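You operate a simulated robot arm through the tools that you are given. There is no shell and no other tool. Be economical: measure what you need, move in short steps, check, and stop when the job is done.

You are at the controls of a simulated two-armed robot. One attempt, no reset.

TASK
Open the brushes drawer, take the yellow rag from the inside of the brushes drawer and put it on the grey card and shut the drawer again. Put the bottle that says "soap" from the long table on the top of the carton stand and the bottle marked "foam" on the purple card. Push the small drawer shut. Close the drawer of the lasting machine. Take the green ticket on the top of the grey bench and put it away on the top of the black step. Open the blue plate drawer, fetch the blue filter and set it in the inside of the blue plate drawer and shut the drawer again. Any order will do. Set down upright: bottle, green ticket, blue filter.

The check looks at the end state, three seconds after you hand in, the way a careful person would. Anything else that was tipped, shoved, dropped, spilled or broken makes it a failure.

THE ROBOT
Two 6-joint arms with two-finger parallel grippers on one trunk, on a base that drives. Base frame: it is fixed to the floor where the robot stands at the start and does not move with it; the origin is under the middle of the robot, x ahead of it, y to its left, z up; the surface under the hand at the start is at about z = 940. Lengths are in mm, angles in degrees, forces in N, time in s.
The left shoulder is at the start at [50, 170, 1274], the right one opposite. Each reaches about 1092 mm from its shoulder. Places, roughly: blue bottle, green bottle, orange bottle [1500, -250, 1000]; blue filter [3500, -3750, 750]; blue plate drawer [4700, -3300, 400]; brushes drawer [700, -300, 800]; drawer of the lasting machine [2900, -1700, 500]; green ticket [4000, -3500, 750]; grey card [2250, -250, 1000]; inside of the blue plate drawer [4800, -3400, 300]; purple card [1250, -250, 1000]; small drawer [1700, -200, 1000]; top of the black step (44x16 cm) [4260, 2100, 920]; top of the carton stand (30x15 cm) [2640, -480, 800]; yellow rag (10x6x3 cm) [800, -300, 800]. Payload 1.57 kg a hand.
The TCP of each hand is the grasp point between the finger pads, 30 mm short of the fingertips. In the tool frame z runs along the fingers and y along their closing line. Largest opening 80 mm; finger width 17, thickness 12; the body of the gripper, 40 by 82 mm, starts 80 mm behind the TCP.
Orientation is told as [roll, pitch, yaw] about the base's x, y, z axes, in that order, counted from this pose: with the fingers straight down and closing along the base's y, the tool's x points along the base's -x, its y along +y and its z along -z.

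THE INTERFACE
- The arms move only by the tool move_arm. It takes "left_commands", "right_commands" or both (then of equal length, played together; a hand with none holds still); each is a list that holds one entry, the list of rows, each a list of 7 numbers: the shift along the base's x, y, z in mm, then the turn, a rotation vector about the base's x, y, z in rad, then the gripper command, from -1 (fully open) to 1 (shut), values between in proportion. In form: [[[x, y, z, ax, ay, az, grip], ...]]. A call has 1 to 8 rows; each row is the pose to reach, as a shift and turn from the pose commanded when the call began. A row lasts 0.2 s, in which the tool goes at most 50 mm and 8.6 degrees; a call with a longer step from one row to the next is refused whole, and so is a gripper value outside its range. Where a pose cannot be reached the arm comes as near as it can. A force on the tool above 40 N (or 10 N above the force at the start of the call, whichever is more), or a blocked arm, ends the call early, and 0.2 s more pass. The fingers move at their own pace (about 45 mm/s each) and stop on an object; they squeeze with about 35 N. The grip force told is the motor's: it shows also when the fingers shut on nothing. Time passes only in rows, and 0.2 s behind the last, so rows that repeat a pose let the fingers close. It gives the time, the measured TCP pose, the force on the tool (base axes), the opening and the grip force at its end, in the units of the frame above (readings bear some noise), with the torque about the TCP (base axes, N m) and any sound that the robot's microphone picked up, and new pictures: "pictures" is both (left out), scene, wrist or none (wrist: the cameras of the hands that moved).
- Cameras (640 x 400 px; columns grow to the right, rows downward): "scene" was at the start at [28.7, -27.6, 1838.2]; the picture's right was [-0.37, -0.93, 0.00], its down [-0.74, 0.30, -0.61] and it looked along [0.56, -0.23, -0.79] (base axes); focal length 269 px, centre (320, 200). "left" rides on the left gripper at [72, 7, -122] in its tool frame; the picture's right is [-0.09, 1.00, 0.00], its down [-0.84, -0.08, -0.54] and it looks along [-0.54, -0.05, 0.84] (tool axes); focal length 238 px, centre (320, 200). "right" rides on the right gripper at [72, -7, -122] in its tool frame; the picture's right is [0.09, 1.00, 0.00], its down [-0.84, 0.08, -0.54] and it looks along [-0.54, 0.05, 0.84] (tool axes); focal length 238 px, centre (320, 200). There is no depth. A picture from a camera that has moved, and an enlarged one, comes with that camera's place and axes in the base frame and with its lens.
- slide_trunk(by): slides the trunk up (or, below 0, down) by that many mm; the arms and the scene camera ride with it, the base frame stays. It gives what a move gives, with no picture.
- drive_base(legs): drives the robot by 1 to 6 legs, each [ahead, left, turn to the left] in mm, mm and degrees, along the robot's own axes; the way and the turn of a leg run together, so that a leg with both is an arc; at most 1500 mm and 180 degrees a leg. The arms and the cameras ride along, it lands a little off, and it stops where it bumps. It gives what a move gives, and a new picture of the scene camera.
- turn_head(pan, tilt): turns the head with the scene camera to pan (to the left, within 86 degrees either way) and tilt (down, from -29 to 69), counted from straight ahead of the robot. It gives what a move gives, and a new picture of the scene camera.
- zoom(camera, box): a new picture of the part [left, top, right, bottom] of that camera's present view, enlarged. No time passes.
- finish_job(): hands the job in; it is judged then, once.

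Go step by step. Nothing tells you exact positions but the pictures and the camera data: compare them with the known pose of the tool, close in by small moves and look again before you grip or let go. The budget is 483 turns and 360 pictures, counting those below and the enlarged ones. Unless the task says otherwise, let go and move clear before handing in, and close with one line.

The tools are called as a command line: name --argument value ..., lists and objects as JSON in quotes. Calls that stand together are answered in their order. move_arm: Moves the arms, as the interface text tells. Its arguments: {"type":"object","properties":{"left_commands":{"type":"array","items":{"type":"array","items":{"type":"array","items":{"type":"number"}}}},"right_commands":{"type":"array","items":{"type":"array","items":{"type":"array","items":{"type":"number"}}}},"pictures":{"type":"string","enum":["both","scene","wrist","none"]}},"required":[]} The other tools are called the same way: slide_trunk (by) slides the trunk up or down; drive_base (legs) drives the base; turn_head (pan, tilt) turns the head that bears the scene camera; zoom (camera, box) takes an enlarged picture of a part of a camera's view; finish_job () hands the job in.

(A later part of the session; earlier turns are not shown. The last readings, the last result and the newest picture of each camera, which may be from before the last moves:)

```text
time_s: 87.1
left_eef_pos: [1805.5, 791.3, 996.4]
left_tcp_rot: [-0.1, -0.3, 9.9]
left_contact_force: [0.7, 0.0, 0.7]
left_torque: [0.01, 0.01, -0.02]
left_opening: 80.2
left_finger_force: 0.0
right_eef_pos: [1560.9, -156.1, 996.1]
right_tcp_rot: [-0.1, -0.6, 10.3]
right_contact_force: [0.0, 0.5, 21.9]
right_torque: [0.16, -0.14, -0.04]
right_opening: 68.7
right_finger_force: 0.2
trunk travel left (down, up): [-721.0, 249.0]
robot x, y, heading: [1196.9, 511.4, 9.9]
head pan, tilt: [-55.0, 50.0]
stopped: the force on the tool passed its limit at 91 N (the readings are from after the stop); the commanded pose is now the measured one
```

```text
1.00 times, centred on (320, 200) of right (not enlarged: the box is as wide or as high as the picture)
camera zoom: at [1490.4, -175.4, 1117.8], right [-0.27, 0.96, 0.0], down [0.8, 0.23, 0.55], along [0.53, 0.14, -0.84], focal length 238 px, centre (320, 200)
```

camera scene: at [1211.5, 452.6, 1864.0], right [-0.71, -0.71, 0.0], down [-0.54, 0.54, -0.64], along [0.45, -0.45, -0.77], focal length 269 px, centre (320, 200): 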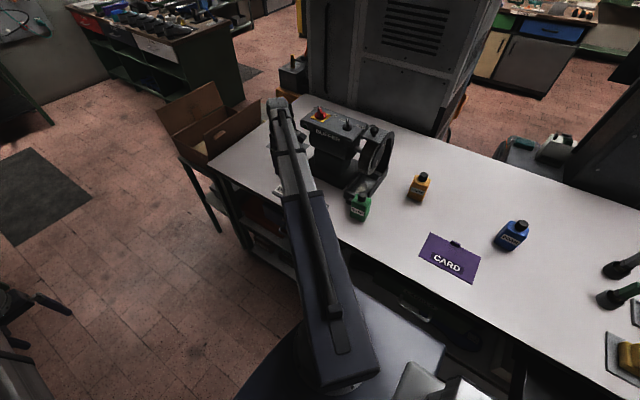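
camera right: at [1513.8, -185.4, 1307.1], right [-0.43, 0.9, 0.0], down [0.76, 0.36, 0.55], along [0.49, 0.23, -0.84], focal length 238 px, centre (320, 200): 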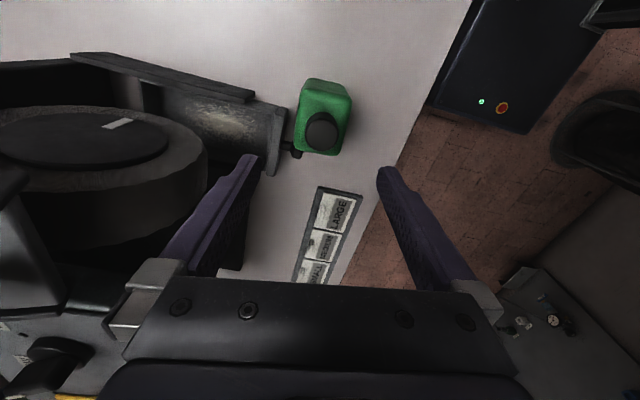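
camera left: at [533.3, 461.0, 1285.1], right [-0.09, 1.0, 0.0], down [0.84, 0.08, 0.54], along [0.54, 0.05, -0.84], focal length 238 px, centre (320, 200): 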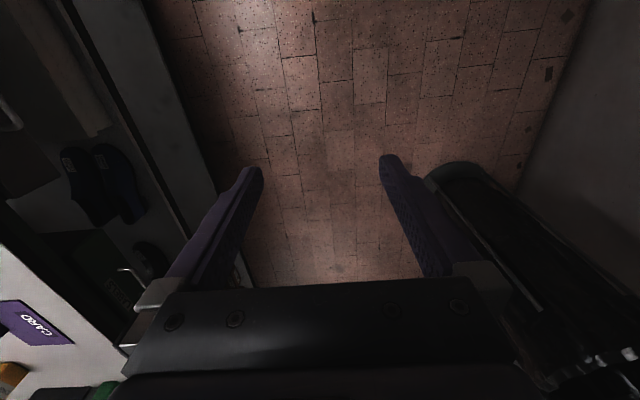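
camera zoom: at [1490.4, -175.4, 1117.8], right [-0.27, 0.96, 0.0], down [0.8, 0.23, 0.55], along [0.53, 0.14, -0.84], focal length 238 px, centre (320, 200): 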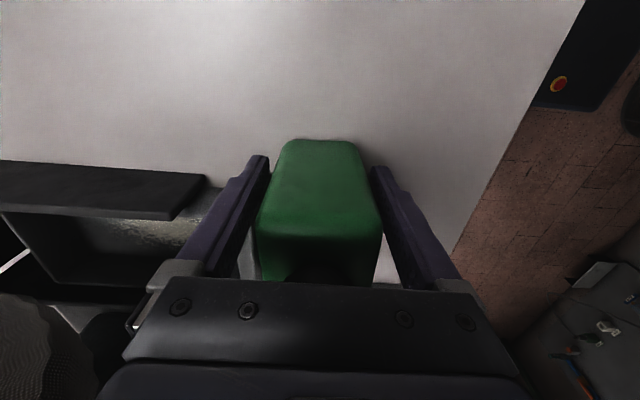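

The palm has met the cap. I'll rise 4 mm and grip here.

slide_trunk --by 4

move_arm --right_commands '[[[0, 0, 0, 0, 0, 0, -0.4], [0, 0, 0, 0, 0, 0, 0], [0, 0, 0, 0, 0, 0, 0.5], [0, 0, 0, 0, 0, 0, 1], [0, 0, 0, 0, 0, 0, 1]]]' --pictures "wrist"

```text
time_s: 87.6
left_eef_pos: [1807.4, 790.2, 999.6]
left_tcp_rot: [-0.2, -0.3, 9.9]
left_contact_force: [0.4, 0.5, 0.2]
left_torque: [0.01, 0.03, 0.0]
left_opening: 80.0
left_finger_force: 0.0
right_eef_pos: [1562.0, -156.8, 1000.1]
right_tcp_rot: [-0.1, -0.4, 10.3]
right_contact_force: [-0.1, -0.7, -0.6]
right_torque: [0.01, -0.02, 0.0]
right_opening: 69.0
right_finger_force: 0.0
trunk travel left (down, up): [-725.0, 245.0]
robot x, y, heading: [1193.6, 514.8, 10.1]
head pan, tilt: [-55.0, 50.0]
```

```text
time_s: 88.8
left_eef_pos: [1806.3, 789.6, 999.4]
left_tcp_rot: [-0.1, -0.3, 10.0]
left_contact_force: [-0.5, 0.0, 0.2]
left_torque: [0.05, 0.02, 0.03]
left_opening: 80.1
left_finger_force: 0.0
right_eef_pos: [1562.1, -156.9, 999.8]
right_tcp_rot: [0.0, -0.5, 10.3]
right_contact_force: [-0.3, 1.4, 0.5]
right_torque: [0.08, 0.04, 0.05]
right_opening: 59.2
right_finger_force: 34.8
trunk travel left (down, up): [-725.0, 245.0]
robot x, y, heading: [1197.8, 514.7, 10.1]
head pan, tilt: [-55.0, 50.0]
camera right: at [1490.9, -176.3, 1120.7], right [-0.27, 0.96, 0.0], down [0.8, 0.23, 0.55], along [0.53, 0.15, -0.84], focal length 238 px, centre (320, 200)
```

right: 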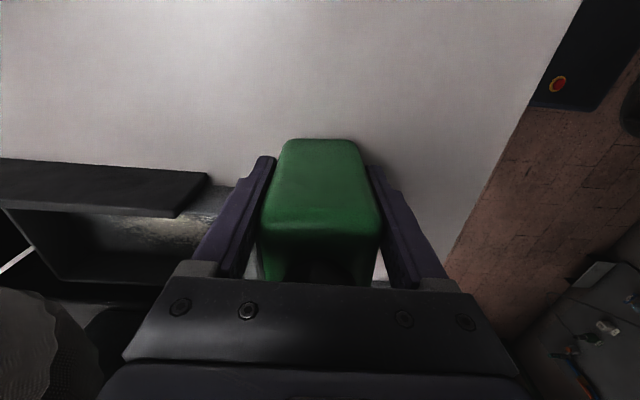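

The soap is gripped at 59 mm. I'll lift it and swing it clear to the front-aisle position.

slide_trunk --by 190

move_arm --right_commands '[[[5, 40, 0, 0, 0, 0, 1], [15, 80, 0, 0, 0, 0, 1], [50, 110, 0, 0, 0, 0, 1], [95, 125, 0, 0, 0, 0, 1], [140, 140, 0, 0, 0, 0, 1], [185, 155, 0, 0, 0, 0, 1], [230, 170, 0, 0, 0, 0, 1], [275, 185, 0, 0, 0, 0, 1]]]' --pictures "wrist"

```text
time_s: 90.9
left_eef_pos: [1807.4, 790.5, 1189.9]
left_tcp_rot: [-0.1, -0.2, 9.9]
left_contact_force: [0.4, 0.4, -0.6]
left_torque: [0.02, -0.02, -0.01]
left_opening: 80.0
left_finger_force: 0.1
right_eef_pos: [1561.2, -156.8, 1190.5]
right_tcp_rot: [-0.1, -0.5, 10.3]
right_contact_force: [-0.1, 0.2, -3.4]
right_torque: [-0.02, 0.08, 0.0]
right_opening: 59.0
right_finger_force: 35.1
trunk travel left (down, up): [-915.0, 55.0]
robot x, y, heading: [1191.7, 516.0, 10.0]
head pan, tilt: [-55.0, 50.0]
```

```text
time_s: 92.7
left_eef_pos: [1808.3, 790.4, 1189.2]
left_tcp_rot: [-0.1, -0.1, 10.0]
left_contact_force: [0.1, 0.2, 0.1]
left_torque: [0.04, 0.0, 0.0]
left_opening: 80.0
left_finger_force: 0.0
right_eef_pos: [1839.2, 27.3, 1188.7]
right_tcp_rot: [-0.1, -0.4, 10.3]
right_contact_force: [0.1, 0.1, -3.0]
right_torque: [-0.02, 0.08, 0.01]
right_opening: 59.2
right_finger_force: 35.2
trunk travel left (down, up): [-915.0, 55.0]
robot x, y, heading: [1194.7, 514.9, 10.3]
head pan, tilt: [-55.0, 50.0]
camera right: at [1769.0, 8.9, 1310.2], right [-0.27, 0.96, 0.0], down [0.81, 0.23, 0.55], along [0.53, 0.14, -0.84], focal length 238 px, centre (320, 200)
```

right: 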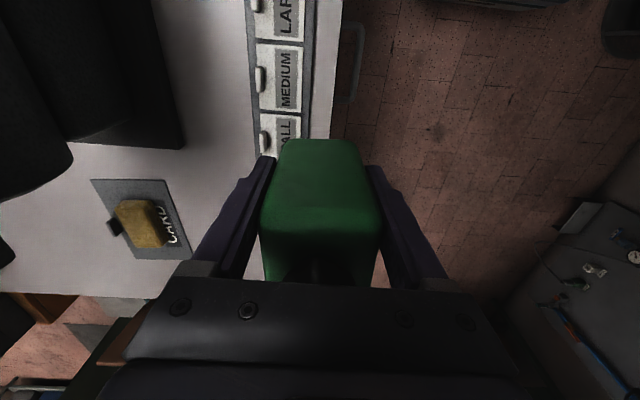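

Now I'll drive toward the table's far end with the soap and look at the stand.

drive_base --legs '[[0, 120, 0], [900, 0, 0]]'

turn_head --pan -45 --tilt 35

```text
time_s: 98.2
left_eef_pos: [2650.5, 1069.4, 1189.4]
left_tcp_rot: [-0.1, -0.2, 10.3]
left_contact_force: [0.7, 0.2, 0.4]
left_torque: [0.02, 0.03, 0.04]
left_opening: 80.1
left_finger_force: 0.1
right_eef_pos: [2686.6, 308.6, 1190.8]
right_tcp_rot: [-0.1, -0.5, 10.7]
right_contact_force: [-0.7, 0.3, -3.8]
right_torque: [-0.01, 0.1, 0.01]
right_opening: 59.0
right_finger_force: 35.5
trunk travel left (down, up): [-915.0, 55.0]
robot x, y, heading: [2045.5, 790.9, 10.6]
head pan, tilt: [-55.0, 50.0]
camera scene: at [2057.7, 727.5, 1867.5], right [-0.7, -0.71, 0.0], down [-0.55, 0.54, -0.64], along [0.46, -0.45, -0.77], focal length 269 px, centre (320, 200)
```

scene: 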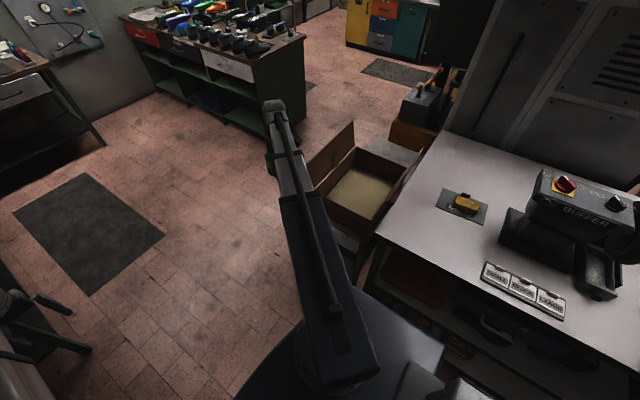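

```text
time_s: 98.9
left_eef_pos: [2650.0, 1070.4, 1190.0]
left_tcp_rot: [-0.1, -0.2, 10.4]
left_contact_force: [-0.8, 0.5, 0.4]
left_torque: [-0.01, 0.0, 0.01]
left_opening: 79.9
left_finger_force: 0.0
right_eef_pos: [2685.0, 307.6, 1189.9]
right_tcp_rot: [-0.1, -0.5, 10.6]
right_contact_force: [0.2, -0.7, -3.7]
right_torque: [-0.05, 0.11, 0.01]
right_opening: 58.5
right_finger_force: 35.5
trunk travel left (down, up): [-915.0, 55.0]
robot x, y, heading: [2041.9, 789.8, 10.4]
head pan, tilt: [-45.0, 35.0]
camera scene: at [2074.5, 731.4, 1889.2], right [-0.57, -0.82, 0.0], down [-0.47, 0.33, -0.82], along [0.67, -0.46, -0.57], focal length 269 px, centre (320, 200)
```

scene: 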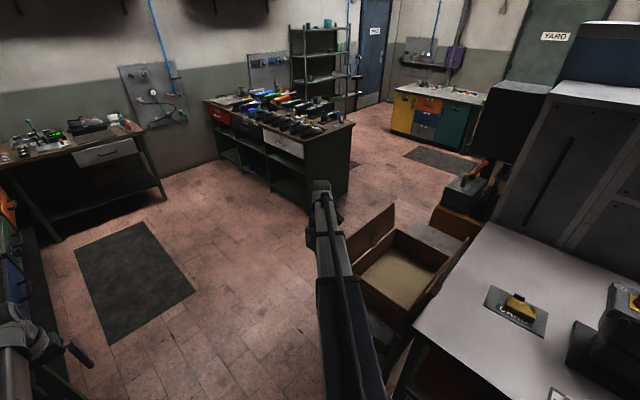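

There is open floor beyond the carton. I'll drive around to stand past it, facing -y toward the stand slab.

drive_base --legs '[[1000, 0, 0], [0, 0, -100], [650, 0, 0]]'

turn_head --pan -30 --tilt 50

```text
time_s: 111.6
left_eef_pos: [3261.3, -324.3, 1189.7]
left_tcp_rot: [-0.1, -0.1, -87.6]
left_contact_force: [0.5, -0.5, 0.3]
left_torque: [0.02, -0.01, -0.01]
left_opening: 80.2
left_finger_force: 0.1
right_eef_pos: [2500.7, -256.9, 1190.0]
right_tcp_rot: [-0.1, -0.6, -87.1]
right_contact_force: [-0.5, 0.0, -3.4]
right_torque: [0.08, 0.02, 0.0]
right_opening: 58.7
right_finger_force: 35.3
trunk travel left (down, up): [-915.0, 55.0]
robot x, y, heading: [3066.0, 314.7, -87.5]
head pan, tilt: [-45.0, 35.0]
camera scene: at [3003.0, 289.8, 1889.2], right [-0.74, 0.67, 0.0], down [0.39, 0.42, -0.82], along [-0.55, -0.6, -0.57], focal length 269 px, centre (320, 200)
```

scene: 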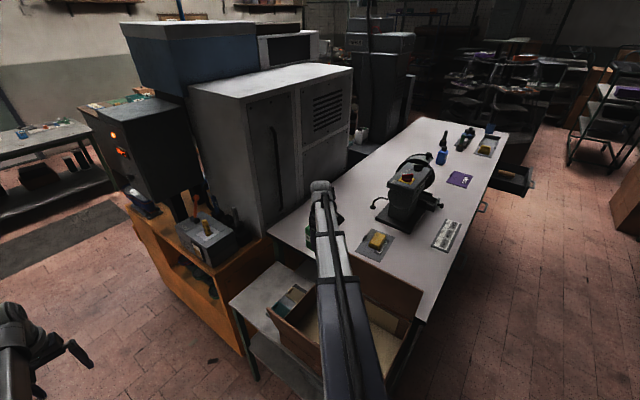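

```text
time_s: 112.4
left_eef_pos: [3261.4, -324.6, 1190.1]
left_tcp_rot: [-0.1, -0.2, -87.6]
left_contact_force: [-0.2, -0.6, -0.1]
left_torque: [0.0, 0.04, 0.0]
left_opening: 80.2
left_finger_force: 0.1
right_eef_pos: [2501.5, -257.0, 1188.7]
right_tcp_rot: [-0.1, -0.5, -87.0]
right_contact_force: [-0.9, -0.3, -3.8]
right_torque: [0.13, 0.03, 0.0]
right_opening: 58.4
right_finger_force: 35.3
trunk travel left (down, up): [-915.0, 55.0]
robot x, y, heading: [3063.2, 316.2, -87.3]
head pan, tilt: [-30.0, 50.0]
camera scene: at [3026.8, 287.6, 1867.6], right [-0.89, 0.46, 0.0], down [0.35, 0.68, -0.64], along [-0.3, -0.57, -0.77], focal length 269 px, centre (320, 200)
```

scene: 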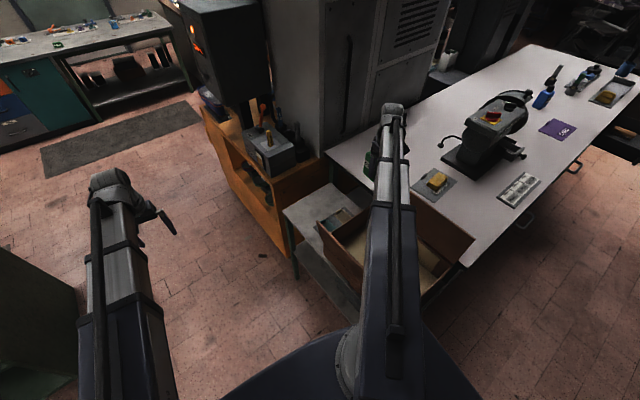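

zoom --camera "scene" --box '[260, 150, 400, 300]'

zoom --camera "right" --box '[0, 0, 640, 400]'

```text
2.67 times, centred on (330, 225) of scene
camera zoom: at [3026.8, 287.6, 1867.6], right [-0.89, 0.46, 0.0], down [0.35, 0.68, -0.64], along [-0.3, -0.57, -0.77], focal length 718 px, centre (293, 133)
```

zoom: 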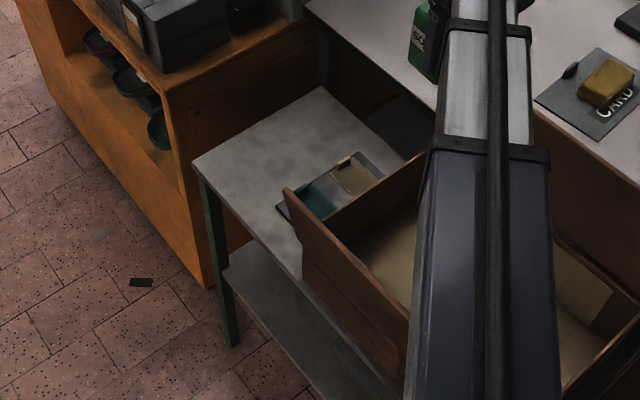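

```text
1.00 times, centred on (320, 200) of right (not enlarged: the box is as wide or as high as the picture)
camera zoom: at [2491.3, -184.4, 1310.7], right [0.99, 0.14, 0.0], down [0.12, -0.83, 0.55], along [0.08, -0.54, -0.84], focal length 238 px, centre (320, 200)
```

zoom: 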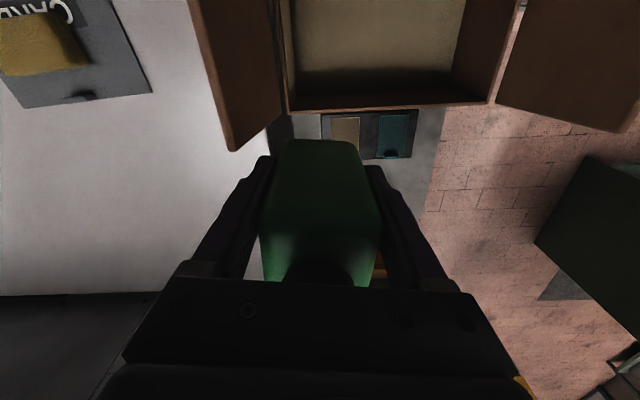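

The stand's free strip is clear near [2660, -490]. To keep the arm from passing over the box flap, I'll reposition further +x and -y. First I'll pull the left hand inward.

move_arm --left_commands '[[[-45, 10, 0, 0, 0, 0, -1], [-90, 20, 0, 0, 0, 0, -1], [-135, 30, 0, 0, 0, 0, -1], [-170, 40, 0, 0, 0, 0, -1]]]' --pictures "none"

turn_head --pan 30 --tilt 45

```text
time_s: 113.4
left_eef_pos: [3088.9, -282.5, 1189.0]
left_tcp_rot: [0.0, -0.3, -87.4]
left_contact_force: [0.0, -0.1, 0.4]
left_torque: [-0.01, 0.01, -0.02]
left_opening: 80.0
left_finger_force: 0.1
right_eef_pos: [2500.9, -256.4, 1189.6]
right_tcp_rot: [-0.1, -0.5, -87.2]
right_contact_force: [-1.0, -0.5, -3.7]
right_torque: [0.08, -0.02, 0.02]
right_opening: 58.7
right_finger_force: 34.6
trunk travel left (down, up): [-915.0, 55.0]
robot x, y, heading: [3067.4, 314.2, -87.3]
head pan, tilt: [-30.0, 50.0]
```

```text
time_s: 114.7
left_eef_pos: [3090.0, -283.2, 1189.2]
left_tcp_rot: [-0.1, -0.2, -87.5]
left_contact_force: [-1.0, -0.2, 0.8]
left_torque: [0.0, 0.01, -0.01]
left_opening: 79.9
left_finger_force: 0.0
right_eef_pos: [2500.4, -256.8, 1189.7]
right_tcp_rot: [-0.1, -0.4, -87.1]
right_contact_force: [-0.2, 0.3, -5.2]
right_torque: [0.08, 0.0, 0.01]
right_opening: 58.4
right_finger_force: 35.0
trunk travel left (down, up): [-915.0, 55.0]
robot x, y, heading: [3066.2, 317.5, -87.7]
head pan, tilt: [30.0, 45.0]
camera scene: at [3106.0, 287.1, 1874.4], right [-0.84, -0.54, 0.0], down [-0.38, 0.6, -0.71], along [0.38, -0.6, -0.71], focal length 269 px, centre (320, 200)
```

scene: 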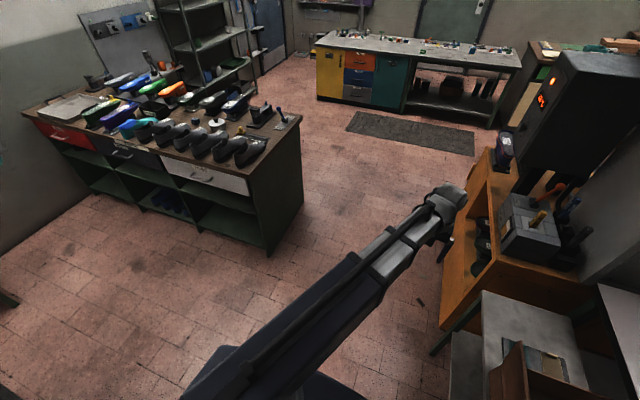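

The floor to the left is clear, so I'll move into place.

drive_base --legs '[[0, 290, 0], [450, 0, -2]]'

turn_head --pan -50 --tilt 50

```text
time_s: 119.0
left_eef_pos: [3386.4, -726.7, 1189.2]
left_tcp_rot: [-0.1, 0.0, -88.9]
left_contact_force: [-0.1, -0.2, -0.1]
left_torque: [0.0, 0.02, 0.03]
left_opening: 80.0
left_finger_force: 0.0
right_eef_pos: [2797.0, -687.4, 1188.8]
right_tcp_rot: [-0.2, -0.5, -88.4]
right_contact_force: [0.0, 0.0, -4.0]
right_torque: [0.1, 0.01, 0.0]
right_opening: 58.6
right_finger_force: 34.6
trunk travel left (down, up): [-915.0, 55.0]
robot x, y, heading: [3374.6, -126.9, -88.6]
head pan, tilt: [30.0, 45.0]
camera scene: at [3415.0, -157.6, 1874.4], right [-0.85, -0.52, 0.0], down [-0.37, 0.6, -0.71], along [0.37, -0.6, -0.71], focal length 269 px, centre (320, 200)
```

scene: 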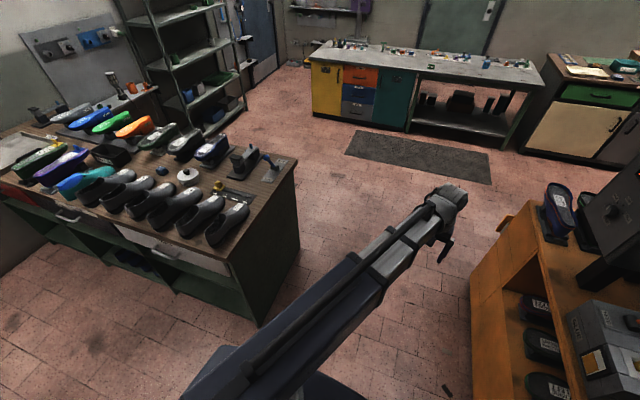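

```text
time_s: 120.6
left_eef_pos: [3385.1, -726.2, 1188.6]
left_tcp_rot: [-0.1, -0.1, -88.7]
left_contact_force: [0.8, 0.9, -0.2]
left_torque: [-0.04, 0.02, -0.03]
left_opening: 79.9
left_finger_force: 0.0
right_eef_pos: [2797.3, -685.8, 1188.4]
right_tcp_rot: [-0.1, -0.5, -88.4]
right_contact_force: [-0.3, -0.2, -3.5]
right_torque: [0.08, -0.01, 0.01]
right_opening: 58.5
right_finger_force: 34.9
trunk travel left (down, up): [-915.0, 55.0]
robot x, y, heading: [3373.7, -127.5, -88.8]
head pan, tilt: [-50.0, 50.0]
camera scene: at [3314.9, -138.0, 1867.5], right [-0.66, 0.75, 0.0], down [0.58, 0.51, -0.64], along [-0.48, -0.42, -0.77], focal length 269 px, centre (320, 200)
```

scene: 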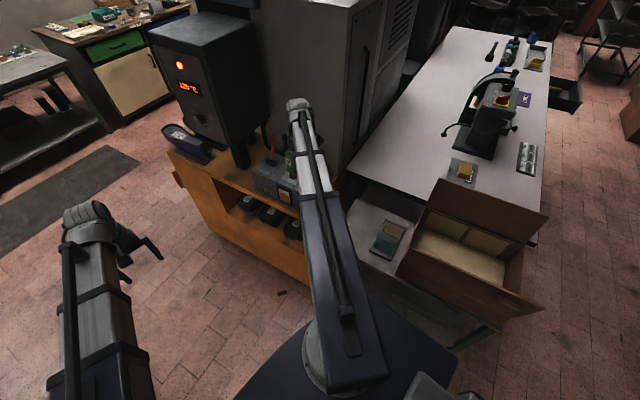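

move_arm --right_commands '[[[-23, 33, 0, 0, 0, 0, 1], [-46, 66, 0, 0, 0, 0, 1], [-69, 99, 0, 0, 0, 0, 1], [-92, 132, 0, 0, 0, 0, 1], [-115, 165, 0, 0, 0, 0, 1], [-137, 196, 0, 0, 0, 0, 1]]]' --pictures "both"

```text
time_s: 122.0
left_eef_pos: [3386.4, -725.7, 1190.1]
left_tcp_rot: [0.0, -0.1, -88.8]
left_contact_force: [-0.1, 0.4, 0.3]
left_torque: [0.01, -0.05, 0.0]
left_opening: 80.0
left_finger_force: 0.0
right_eef_pos: [2659.8, -490.6, 1190.0]
right_tcp_rot: [-0.1, -0.5, -88.4]
right_contact_force: [-0.2, -0.4, -3.9]
right_torque: [0.04, 0.03, 0.0]
right_opening: 58.2
right_finger_force: 35.3
trunk travel left (down, up): [-915.0, 55.0]
robot x, y, heading: [3370.8, -126.5, -88.8]
head pan, tilt: [-50.0, 50.0]
camera scene: at [3314.1, -136.7, 1867.5], right [-0.66, 0.75, 0.0], down [0.58, 0.51, -0.64], along [-0.48, -0.42, -0.77], focal length 269 px, centre (320, 200)
camera right: at [2651.6, -418.4, 1310.5], right [0.99, 0.12, 0.0], down [0.1, -0.83, 0.55], along [0.06, -0.55, -0.84], focal length 238 px, centre (320, 200)
```

scene: 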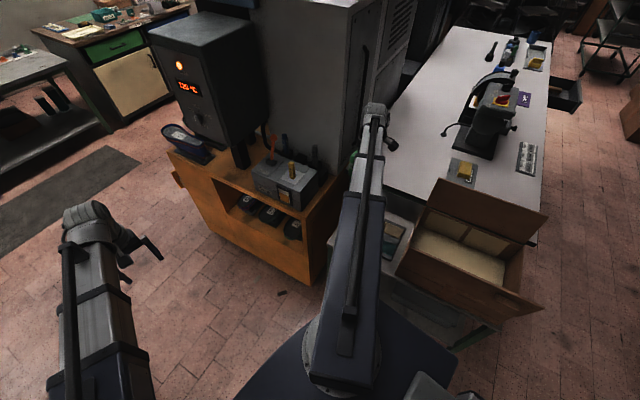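
right: 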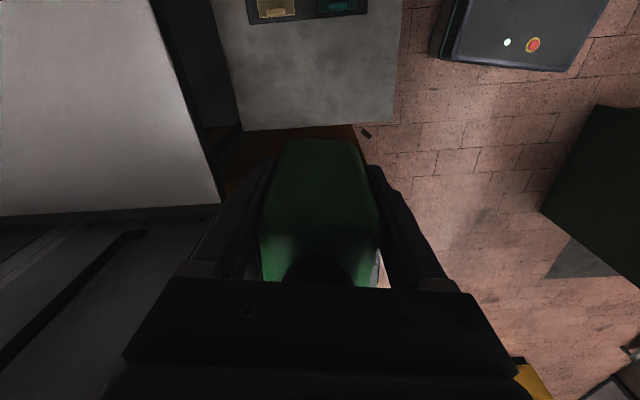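

The stand's back edge agrees with a top at z 800. I'll nudge +y by 25 mm and lower in stages.

move_arm --right_commands '[[[0, 25, 0, 0, 0, 0, 1]]]' --pictures "none"

slide_trunk --by -200

turn_head --pan -50 --tilt 55

zoom --camera "right" --box '[0, 0, 640, 400]'

```text
time_s: 122.4
left_eef_pos: [3385.0, -724.3, 1190.2]
left_tcp_rot: [0.0, -0.1, -88.8]
left_contact_force: [0.3, 0.4, 0.9]
left_torque: [-0.03, 0.01, 0.01]
left_opening: 80.4
left_finger_force: 0.0
right_eef_pos: [2661.0, -465.2, 1190.5]
right_tcp_rot: [-0.1, -0.7, -88.3]
right_contact_force: [0.1, 0.6, -4.1]
right_torque: [0.04, 0.02, 0.01]
right_opening: 58.6
right_finger_force: 34.6
trunk travel left (down, up): [-915.0, 55.0]
robot x, y, heading: [3373.2, -126.9, -88.6]
head pan, tilt: [-50.0, 50.0]
```

```text
time_s: 124.5
left_eef_pos: [3384.4, -726.0, 989.0]
left_tcp_rot: [-0.2, -0.2, -88.8]
left_contact_force: [0.1, -0.1, -0.4]
left_torque: [0.04, -0.06, 0.01]
left_opening: 80.1
left_finger_force: 0.0
right_eef_pos: [2660.4, -466.2, 989.8]
right_tcp_rot: [-0.1, -0.5, -88.5]
right_contact_force: [-0.2, 0.2, -3.6]
right_torque: [0.11, 0.02, 0.01]
right_opening: 58.5
right_finger_force: 34.5
trunk travel left (down, up): [-715.0, 255.0]
robot x, y, heading: [3375.2, -125.5, -88.8]
head pan, tilt: [-50.0, 50.0]
```

```text
time_s: 125.2
left_eef_pos: [3386.0, -726.4, 989.6]
left_tcp_rot: [-0.1, -0.3, -88.8]
left_contact_force: [0.1, 0.0, 0.1]
left_torque: [0.01, 0.01, 0.04]
left_opening: 80.1
left_finger_force: 0.1
right_eef_pos: [2660.8, -466.2, 989.3]
right_tcp_rot: [-0.1, -0.6, -88.5]
right_contact_force: [0.4, -0.6, -3.5]
right_torque: [0.07, 0.02, 0.01]
right_opening: 58.1
right_finger_force: 35.2
trunk travel left (down, up): [-715.0, 255.0]
robot x, y, heading: [3373.0, -125.5, -88.8]
head pan, tilt: [-50.0, 55.0]
camera scene: at [3318.5, -134.4, 1661.0], right [-0.66, 0.75, 0.0], down [0.62, 0.54, -0.57], along [-0.43, -0.38, -0.82], focal length 269 px, centre (320, 200)
```

scene: 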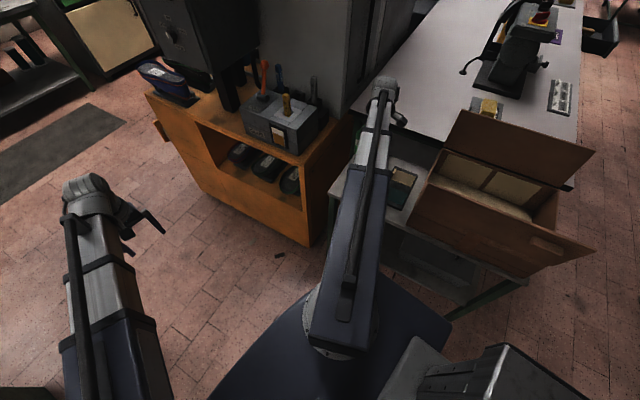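

```text
1.00 times, centred on (320, 200) of right (not enlarged: the box is as wide or as high as the picture)
camera zoom: at [2652.8, -393.9, 1110.6], right [0.99, 0.12, 0.0], down [0.1, -0.83, 0.55], along [0.06, -0.55, -0.84], focal length 238 px, centre (320, 200)
```

zoom: 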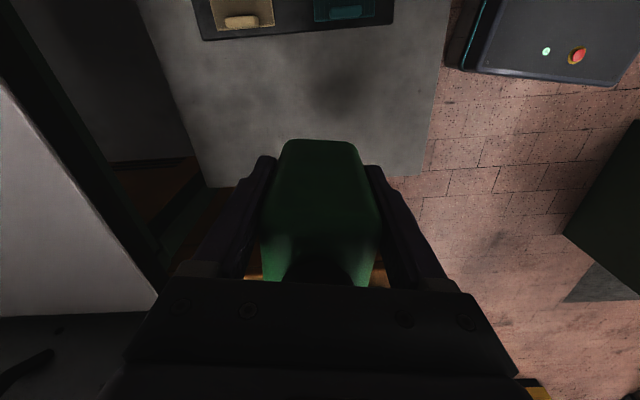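

slide_trunk --by -112

slide_trunk --by -8

zoom --camera "right" --box '[0, 0, 640, 400]'

```text
time_s: 126.6
left_eef_pos: [3385.0, -724.9, 878.3]
left_tcp_rot: [-0.1, -0.3, -88.9]
left_contact_force: [-0.6, 0.5, 0.8]
left_torque: [0.01, 0.01, 0.01]
left_opening: 80.0
left_finger_force: 0.1
right_eef_pos: [2660.4, -467.0, 877.7]
right_tcp_rot: [0.0, -0.5, -88.6]
right_contact_force: [0.6, -0.6, -3.9]
right_torque: [0.1, 0.01, -0.03]
right_opening: 58.6
right_finger_force: 35.1
trunk travel left (down, up): [-603.0, 367.0]
robot x, y, heading: [3376.5, -127.7, -88.9]
head pan, tilt: [-50.0, 55.0]
```

```text
time_s: 127.2
left_eef_pos: [3385.3, -725.4, 869.4]
left_tcp_rot: [0.0, -0.1, -88.8]
left_contact_force: [0.1, -0.8, -0.7]
left_torque: [0.0, -0.03, -0.04]
left_opening: 79.8
left_finger_force: 0.1
right_eef_pos: [2660.3, -465.6, 869.3]
right_tcp_rot: [-0.1, -0.5, -88.4]
right_contact_force: [0.0, -0.3, -3.4]
right_torque: [0.09, -0.01, -0.01]
right_opening: 58.4
right_finger_force: 35.0
trunk travel left (down, up): [-595.0, 375.0]
robot x, y, heading: [3374.6, -128.6, -89.0]
head pan, tilt: [-50.0, 55.0]
```

```text
1.00 times, centred on (320, 200) of right (not enlarged: the box is as wide or as high as the picture)
camera zoom: at [2652.9, -393.8, 990.6], right [0.99, 0.12, 0.0], down [0.1, -0.83, 0.55], along [0.06, -0.55, -0.84], focal length 238 px, centre (320, 200)
```

zoom: 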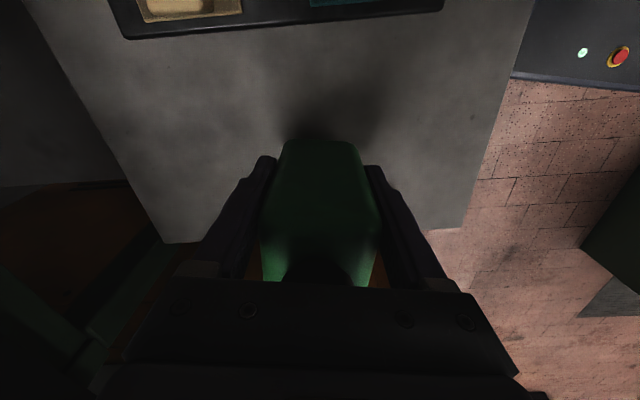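

slide_trunk --by -4

slide_trunk --by -3

```text
time_s: 127.7
left_eef_pos: [3385.5, -724.8, 865.6]
left_tcp_rot: [-0.1, -0.3, -88.8]
left_contact_force: [0.5, 0.7, -0.6]
left_torque: [0.03, 0.02, 0.0]
left_opening: 80.0
left_finger_force: 0.2
right_eef_pos: [2661.8, -466.4, 865.9]
right_tcp_rot: [-0.1, -0.5, -88.4]
right_contact_force: [-0.5, 0.0, -3.0]
right_torque: [0.08, 0.01, -0.01]
right_opening: 58.6
right_finger_force: 35.0
trunk travel left (down, up): [-591.0, 379.0]
robot x, y, heading: [3381.7, -125.5, -88.7]
head pan, tilt: [-50.0, 55.0]
```

```text
time_s: 128.2
left_eef_pos: [3386.2, -726.4, 861.9]
left_tcp_rot: [-0.1, -0.2, -88.7]
left_contact_force: [0.0, -0.3, -0.2]
left_torque: [-0.01, 0.01, 0.01]
left_opening: 79.9
left_finger_force: 0.0
right_eef_pos: [2661.2, -466.6, 862.1]
right_tcp_rot: [-0.1, -0.5, -88.5]
right_contact_force: [-0.1, -0.5, -3.8]
right_torque: [0.06, -0.01, 0.0]
right_opening: 58.3
right_finger_force: 34.7
trunk travel left (down, up): [-588.0, 382.0]
robot x, y, heading: [3374.8, -125.6, -88.6]
head pan, tilt: [-50.0, 55.0]
```

slide_trunk --by -3

slide_trunk --by -3

slide_trunk --by -3

```text
time_s: 128.8
left_eef_pos: [3385.0, -725.5, 860.4]
left_tcp_rot: [-0.1, -0.1, -88.8]
left_contact_force: [-0.4, 0.1, 0.0]
left_torque: [0.0, 0.03, -0.01]
left_opening: 80.2
left_finger_force: 0.2
right_eef_pos: [2661.1, -465.8, 859.6]
right_tcp_rot: [-0.1, -0.5, -88.5]
right_contact_force: [-0.6, -0.2, 2.7]
right_torque: [-0.2, -0.14, -0.05]
right_opening: 58.2
right_finger_force: 35.2
trunk travel left (down, up): [-585.0, 385.0]
robot x, y, heading: [3375.4, -125.0, -89.0]
head pan, tilt: [-50.0, 55.0]
```

```text
time_s: 129.3
left_eef_pos: [3387.5, -726.3, 858.0]
left_tcp_rot: [-0.1, -0.2, -88.8]
left_contact_force: [-0.3, -0.7, 0.2]
left_torque: [0.03, -0.03, -0.01]
left_opening: 80.1
left_finger_force: 0.1
right_eef_pos: [2661.6, -464.8, 858.8]
right_tcp_rot: [-0.2, -0.5, -88.4]
right_contact_force: [-3.1, 1.5, 23.2]
right_torque: [-0.02, -0.6, 0.26]
right_opening: 57.8
right_finger_force: 35.1
trunk travel left (down, up): [-582.0, 388.0]
robot x, y, heading: [3378.0, -127.4, -88.7]
head pan, tilt: [-50.0, 55.0]
```

```text
time_s: 129.7
left_eef_pos: [3387.0, -725.1, 854.2]
left_tcp_rot: [-0.1, -0.2, -88.8]
left_contact_force: [-0.1, -0.9, -0.1]
left_torque: [0.0, -0.01, 0.0]
left_opening: 80.4
left_finger_force: 0.0
right_eef_pos: [2663.5, -466.0, 856.0]
right_tcp_rot: [-0.2, -0.5, -88.5]
right_contact_force: [-1.9, 0.5, 28.6]
right_torque: [-0.03, -0.87, 0.05]
right_opening: 58.0
right_finger_force: 35.6
trunk travel left (down, up): [-580.0, 390.0]
robot x, y, heading: [3372.2, -130.5, -88.7]
head pan, tilt: [-50.0, 55.0]
stopped: the force on the tool passed its limit at 48 N (the readings are from after the stop); the commanded pose is now the measured one
```

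Contact is made. I'll ease back up 3 mm, release, rise and check.

slide_trunk --by 3

move_arm --right_commands '[[[0, 0, 0, 0, 0, 0, 0], [0, 0, 0, 0, 0, 0, -0.5], [0, 0, 0, 0, 0, 0, -0.8], [0, 0, 0, 0, 0, 0, -0.8]]]' --pictures "none"

slide_trunk --by 200

zoom --camera "right" --box '[0, 0, 640, 400]'

```text
time_s: 130.2
left_eef_pos: [3384.6, -725.6, 857.6]
left_tcp_rot: [-0.1, -0.2, -88.8]
left_contact_force: [0.6, 0.3, 0.4]
left_torque: [-0.02, 0.0, 0.02]
left_opening: 80.0
left_finger_force: 0.0
right_eef_pos: [2662.0, -467.5, 856.5]
right_tcp_rot: [-0.1, -0.5, -88.6]
right_contact_force: [0.2, -0.1, -3.2]
right_torque: [0.06, -0.02, 0.01]
right_opening: 57.6
right_finger_force: 35.0
trunk travel left (down, up): [-583.0, 387.0]
robot x, y, heading: [3376.6, -122.9, -88.9]
head pan, tilt: [-50.0, 55.0]
```

```text
time_s: 131.2
left_eef_pos: [3385.4, -725.9, 857.8]
left_tcp_rot: [-0.1, -0.2, -88.9]
left_contact_force: [0.1, -0.1, -0.1]
left_torque: [0.0, 0.0, 0.04]
left_opening: 80.1
left_finger_force: 0.0
right_eef_pos: [2661.2, -466.5, 858.3]
right_tcp_rot: [-0.2, -0.4, -88.5]
right_contact_force: [-0.2, 0.1, -0.9]
right_torque: [-0.03, -0.01, 0.04]
right_opening: 72.0
right_finger_force: 0.0
trunk travel left (down, up): [-583.0, 387.0]
robot x, y, heading: [3372.8, -123.8, -88.8]
head pan, tilt: [-50.0, 55.0]
```

```text
time_s: 133.4
left_eef_pos: [3385.1, -726.0, 1056.3]
left_tcp_rot: [0.0, -0.2, -88.8]
left_contact_force: [0.8, 0.6, 0.0]
left_torque: [-0.03, -0.02, 0.0]
left_opening: 80.1
left_finger_force: 0.0
right_eef_pos: [2660.8, -466.6, 1057.7]
right_tcp_rot: [-0.1, -0.4, -88.5]
right_contact_force: [0.8, -0.8, -0.1]
right_torque: [0.03, 0.0, 0.0]
right_opening: 71.8
right_finger_force: 0.0
trunk travel left (down, up): [-783.0, 187.0]
robot x, y, heading: [3374.3, -123.4, -88.8]
head pan, tilt: [-50.0, 55.0]
```

```text
1.00 times, centred on (320, 200) of right (not enlarged: the box is as wide or as high as the picture)
camera zoom: at [2652.8, -393.6, 1179.1], right [0.99, 0.12, 0.0], down [0.1, -0.83, 0.55], along [0.06, -0.55, -0.84], focal length 238 px, centre (320, 200)
```

zoom: 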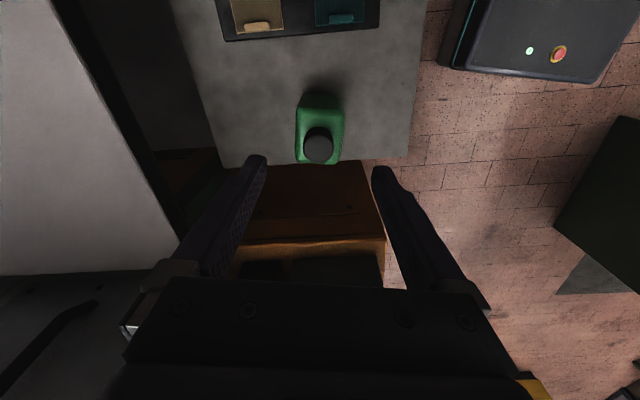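

The soap stands upright on the stand. I'll raise the trunk, swing the right hand to the front, and drive back to the table aisle for the small drawer and foam.

slide_trunk --by 160

move_arm --right_commands '[[[40, -20, 0, 0, 0, 0, -1], [80, -40, 0, 0, 0, 0, -1], [120, -60, 0, 0, 0, 0, -1], [160, -80, 0, 0, 0, 0, -1], [200, -100, 0, 0, 0, 0, -1], [240, -120, 0, 0, 0, 0, -1], [280, -150, 0, 0, 0, 0, -1], [320, -180, 0, 0, 0, 0, -1]]]' --pictures "none"

drive_base --legs '[[-1150, 0, 0], [0, 0, 99], [-1500, 0, 0]]'

```text
time_s: 135.2
left_eef_pos: [3386.8, -725.9, 1218.3]
left_tcp_rot: [-0.1, -0.2, -88.9]
left_contact_force: [-0.4, 0.9, 0.1]
left_torque: [-0.02, 0.01, -0.03]
left_opening: 80.1
left_finger_force: 0.0
right_eef_pos: [2661.5, -466.1, 1217.7]
right_tcp_rot: [-0.1, -0.5, -88.5]
right_contact_force: [0.0, 0.3, -0.2]
right_torque: [0.02, 0.0, 0.01]
right_opening: 71.9
right_finger_force: 0.0
trunk travel left (down, up): [-943.0, 27.0]
robot x, y, heading: [3373.5, -126.5, -88.5]
head pan, tilt: [-50.0, 55.0]
```

```text
time_s: 137.0
left_eef_pos: [3385.7, -726.3, 1217.3]
left_tcp_rot: [0.0, -0.1, -88.8]
left_contact_force: [0.7, 1.1, 0.4]
left_torque: [0.0, 0.0, 0.01]
left_opening: 79.8
left_finger_force: 0.1
right_eef_pos: [2980.9, -647.7, 1218.2]
right_tcp_rot: [-0.1, -0.5, -88.6]
right_contact_force: [-0.2, 0.0, -0.5]
right_torque: [0.01, 0.02, -0.01]
right_opening: 79.8
right_finger_force: 0.1
trunk travel left (down, up): [-943.0, 27.0]
robot x, y, heading: [3376.4, -127.5, -88.6]
head pan, tilt: [-50.0, 55.0]
```

```text
time_s: 154.2
left_eef_pos: [2453.6, 874.3, 1218.6]
left_tcp_rot: [-0.1, -0.2, 7.9]
left_contact_force: [-0.7, -0.3, -0.1]
left_torque: [0.02, 0.01, 0.02]
left_opening: 80.0
left_finger_force: 0.1
right_eef_pos: [2424.1, 463.1, 1217.9]
right_tcp_rot: [-0.2, -0.5, 8.2]
right_contact_force: [-0.5, -0.1, -0.7]
right_torque: [0.01, 0.03, 0.01]
right_opening: 80.2
right_finger_force: 0.0
trunk travel left (down, up): [-943.0, 27.0]
robot x, y, heading: [1863.0, 791.8, 8.0]
head pan, tilt: [-50.0, 55.0]
camera scene: at [1873.2, 739.0, 1889.4], right [-0.67, -0.74, 0.0], down [-0.61, 0.55, -0.57], along [0.43, -0.38, -0.82], focal length 269 px, centre (320, 200)
```

scene: 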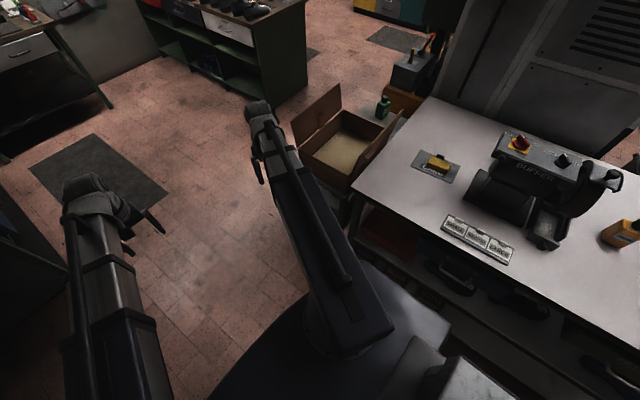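

drive_base --legs '[[0, -130, 2.5], [-620, 0, 0]]'

turn_head --pan -60 --tilt 50

zoom --camera "scene" --box '[230, 100, 430, 240]'

```text
time_s: 158.6
left_eef_pos: [1844.3, 653.8, 1217.0]
left_tcp_rot: [-0.2, -0.2, 10.3]
left_contact_force: [-0.5, 0.2, 0.5]
left_torque: [0.02, 0.0, 0.03]
left_opening: 80.2
left_finger_force: 0.0
right_eef_pos: [1833.1, 244.5, 1218.6]
right_tcp_rot: [-0.2, -0.6, 10.7]
right_contact_force: [0.2, -0.3, 0.5]
right_torque: [-0.01, -0.02, 0.02]
right_opening: 79.9
right_finger_force: 0.0
trunk travel left (down, up): [-943.0, 27.0]
robot x, y, heading: [1252.8, 545.3, 10.4]
head pan, tilt: [-50.0, 55.0]
camera scene: at [1269.8, 496.0, 1889.4], right [-0.64, -0.77, 0.0], down [-0.63, 0.52, -0.57], along [0.44, -0.37, -0.82], focal length 269 px, centre (320, 200)
```

scene: 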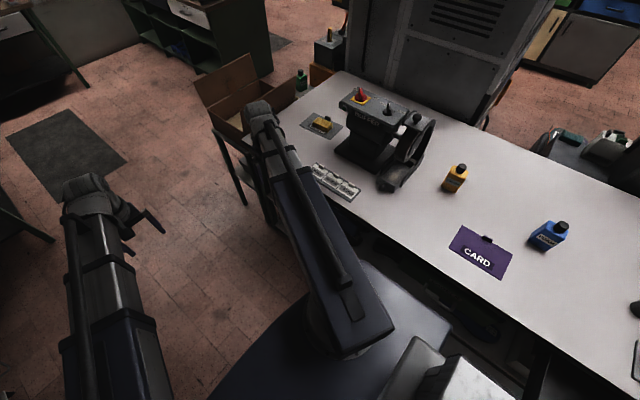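

```text
time_s: 159.3
left_eef_pos: [1844.7, 654.2, 1217.9]
left_tcp_rot: [0.0, -0.2, 10.4]
left_contact_force: [-0.1, 0.2, -0.8]
left_torque: [0.0, 0.0, 0.01]
left_opening: 80.0
left_finger_force: 0.1
right_eef_pos: [1831.7, 243.3, 1218.5]
right_tcp_rot: [-0.1, -0.4, 10.6]
right_contact_force: [0.7, 0.0, -0.1]
right_torque: [0.03, -0.03, 0.02]
right_opening: 80.3
right_finger_force: 0.1
trunk travel left (down, up): [-943.0, 27.0]
robot x, y, heading: [1254.7, 544.3, 10.5]
head pan, tilt: [-60.0, 50.0]
camera scene: at [1265.3, 483.6, 1895.9], right [-0.76, -0.65, 0.0], down [-0.5, 0.58, -0.64], along [0.42, -0.49, -0.77], focal length 269 px, centre (320, 200)
```

scene: 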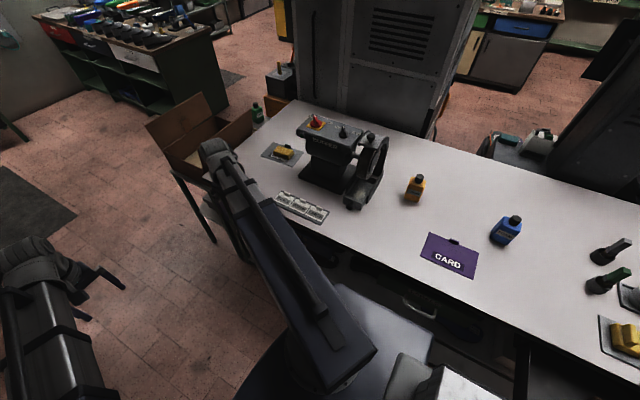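

```text
2.86 times, centred on (330, 170) of scene
camera zoom: at [1265.3, 483.6, 1895.9], right [-0.76, -0.65, 0.0], down [-0.5, 0.58, -0.64], along [0.42, -0.49, -0.77], focal length 769 px, centre (291, 286)
```

zoom: 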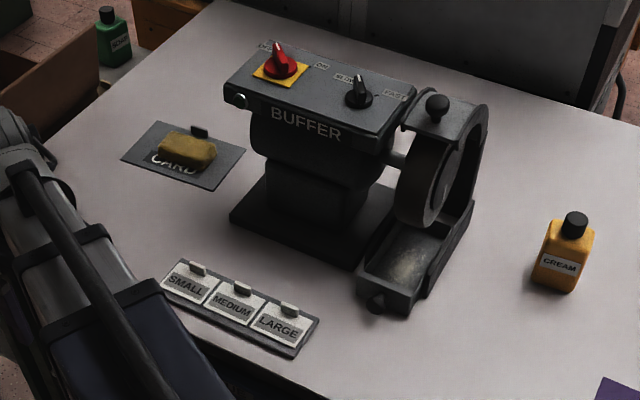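

The knob is at about [1651, -173, 962] and the tray slides along the table's normal. I need more arm extension, so I'll back up 200 mm and tilt the right hand 45° with the fingers shut.

drive_base --legs '[[-200, 30, 0]]'

move_arm --right_commands '[[[0, -30, 10, -0.13, -0.024, 0, 0], [0, -60, 20, -0.26, -0.048, 0, 1], [0, -90, 30, -0.39, -0.072, 0, 1], [0, -120, 40, -0.52, -0.097, 0, 1], [0, -150, 50, -0.65, -0.121, 0, 1], [0, -180, 64, -0.773, -0.143, 0, 1]]]' --pictures "wrist"

```text
time_s: 160.9
left_eef_pos: [1643.5, 649.7, 1218.5]
left_tcp_rot: [-0.1, -0.3, 10.4]
left_contact_force: [0.1, -0.1, 0.8]
left_torque: [0.04, -0.03, 0.0]
left_opening: 79.8
left_finger_force: 0.1
right_eef_pos: [1631.9, 237.1, 1218.2]
right_tcp_rot: [-0.1, -0.6, 10.8]
right_contact_force: [-0.3, 0.9, 0.1]
right_torque: [0.0, -0.06, -0.02]
right_opening: 80.1
right_finger_force: 0.0
trunk travel left (down, up): [-943.0, 27.0]
robot x, y, heading: [1058.0, 541.2, 10.4]
head pan, tilt: [-60.0, 50.0]
camera scene: at [1063.7, 477.2, 1896.0], right [-0.76, -0.65, 0.0], down [-0.5, 0.58, -0.64], along [0.42, -0.49, -0.77], focal length 269 px, centre (320, 200)
```

scene: 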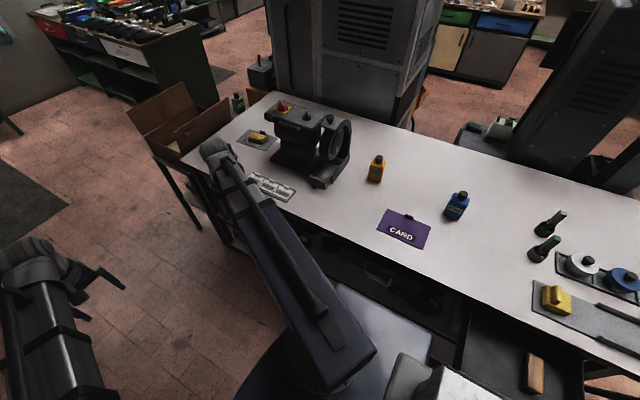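

```text
time_s: 162.3
left_eef_pos: [1644.6, 649.9, 1218.9]
left_tcp_rot: [0.0, -0.2, 10.5]
left_contact_force: [-0.1, -0.2, -0.3]
left_torque: [0.02, 0.03, -0.02]
left_opening: 80.1
left_finger_force: 0.1
right_eef_pos: [1632.3, 57.2, 1283.6]
right_tcp_rot: [-45.2, -0.2, 11.0]
right_contact_force: [1.1, 0.2, 0.2]
right_torque: [0.03, 0.01, -0.02]
right_opening: 0.0
right_finger_force: 21.3
right hand out of reach, approached as far as the arm can: row 1, 2, 3, 4, 5
trunk travel left (down, up): [-943.0, 27.0]
robot x, y, heading: [1054.1, 543.5, 10.4]
head pan, tilt: [-60.0, 50.0]
camera right: at [1545.5, 123.3, 1373.3], right [-0.22, 0.67, -0.71], down [0.74, 0.59, 0.33], along [0.64, -0.45, -0.63], focal length 238 px, centre (320, 200)
```

right: 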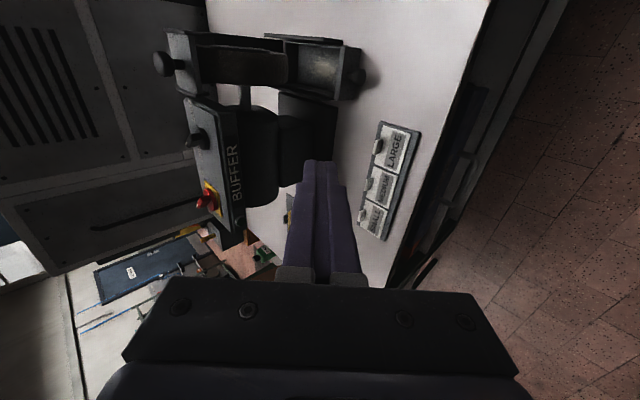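

move_arm --right_commands '[[[0, -38, 0, 0, 0, 0, 1], [0, -76, 0, 0, 0, 0, 1], [0, -114, 0, 0, 0, 0, 1], [0, -148, 0, 0, 0, 0, 1]]]' --pictures "none"

slide_trunk --by -296

zoom --camera "right" --box '[0, 0, 640, 400]'

```text
time_s: 163.3
left_eef_pos: [1644.9, 649.1, 1217.9]
left_tcp_rot: [0.0, -0.2, 10.5]
left_contact_force: [0.1, -0.5, -0.1]
left_torque: [-0.03, 0.01, -0.01]
left_opening: 79.7
left_finger_force: 0.0
right_eef_pos: [1633.8, -89.8, 1281.4]
right_tcp_rot: [-45.1, -0.2, 10.9]
right_contact_force: [-0.1, -1.0, 0.5]
right_torque: [0.01, 0.05, -0.03]
right_opening: 0.0
right_finger_force: 20.9
trunk travel left (down, up): [-943.0, 27.0]
robot x, y, heading: [1054.5, 541.0, 10.6]
head pan, tilt: [-60.0, 50.0]
```

```text
time_s: 166.3
left_eef_pos: [1644.2, 651.0, 921.5]
left_tcp_rot: [-0.1, -0.2, 10.4]
left_contact_force: [0.8, -0.3, 0.2]
left_torque: [0.01, -0.01, 0.02]
left_opening: 79.9
left_finger_force: 0.1
right_eef_pos: [1632.8, -90.1, 987.3]
right_tcp_rot: [-45.2, -0.3, 11.0]
right_contact_force: [0.2, 1.0, 0.7]
right_torque: [-0.01, -0.02, 0.01]
right_opening: 0.0
right_finger_force: 21.3
trunk travel left (down, up): [-647.0, 323.0]
robot x, y, heading: [1060.8, 541.7, 10.6]
head pan, tilt: [-60.0, 50.0]
```

```text
1.00 times, centred on (320, 200) of right (not enlarged: the box is as wide or as high as the picture)
camera zoom: at [1547.4, -23.4, 1077.3], right [-0.22, 0.67, -0.71], down [0.74, 0.59, 0.33], along [0.64, -0.45, -0.63], focal length 238 px, centre (320, 200)
```

zoom: 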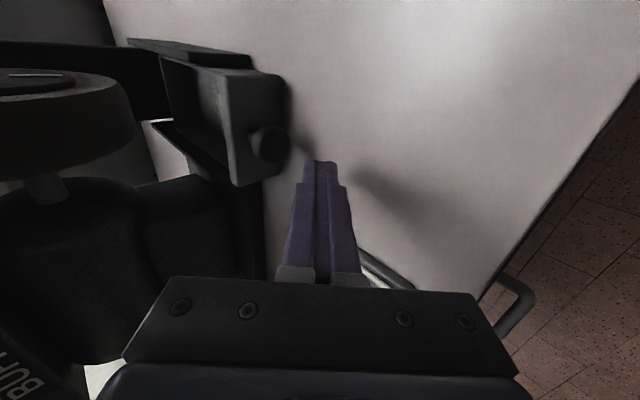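

The knob triangulates to [1643, -160, 973] and the fingertip is lined up with it. I'll push along the table's inward normal.

slide_trunk --by 5

move_arm --right_commands '[[[3.6, -20, 0, 0, 0, 0, 1], [7, -39, 0, 0, 0, 0, 1], [10, -54, 0, 0, 0, 0, 1], [12.5, -69, 0, 0, 0, 0, 1], [15, -84, 0, 0, 0, 0, 1], [18, -99, 0, 0, 0, 0, 1]]]' --pictures "wrist"

```text
time_s: 166.8
left_eef_pos: [1644.8, 650.1, 926.6]
left_tcp_rot: [-0.1, -0.2, 10.4]
left_contact_force: [-0.4, 0.0, 0.1]
left_torque: [0.02, -0.02, -0.04]
left_opening: 80.1
left_finger_force: 0.0
right_eef_pos: [1634.1, -89.6, 992.1]
right_tcp_rot: [-45.1, -0.1, 11.0]
right_contact_force: [0.3, -0.7, -0.1]
right_torque: [0.02, -0.02, 0.02]
right_opening: 0.4
right_finger_force: 21.3
trunk travel left (down, up): [-652.0, 318.0]
robot x, y, heading: [1054.5, 542.6, 10.7]
head pan, tilt: [-60.0, 50.0]
```

```text
time_s: 168.2
left_eef_pos: [1642.5, 653.1, 928.0]
left_tcp_rot: [-0.2, -0.2, 10.6]
left_contact_force: [0.6, -0.6, -0.1]
left_torque: [0.01, 0.02, 0.0]
left_opening: 79.9
left_finger_force: 0.1
right_eef_pos: [1650.3, -169.8, 991.9]
right_tcp_rot: [-44.5, -0.4, 11.0]
right_contact_force: [-3.4, 13.6, 14.0]
right_torque: [-0.26, 0.04, -0.07]
right_opening: 0.0
right_finger_force: 21.2
trunk travel left (down, up): [-652.0, 318.0]
robot x, y, heading: [1054.7, 546.7, 10.7]
head pan, tilt: [-60.0, 50.0]
stopped in row 6 (right hand): the force on the tool passed its limit at 51 N (the readings are from after the stop); the commanded pose is now the measured one
camera right: at [1563.1, -103.5, 1083.4], right [-0.22, 0.68, -0.7], down [0.74, 0.59, 0.34], along [0.64, -0.44, -0.63], focal length 238 px, centre (320, 200)
```

right: 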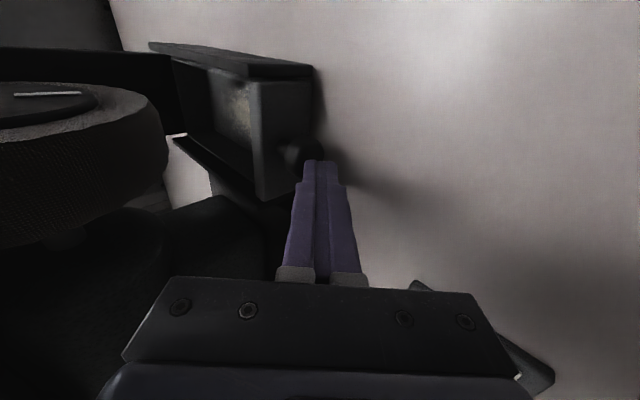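

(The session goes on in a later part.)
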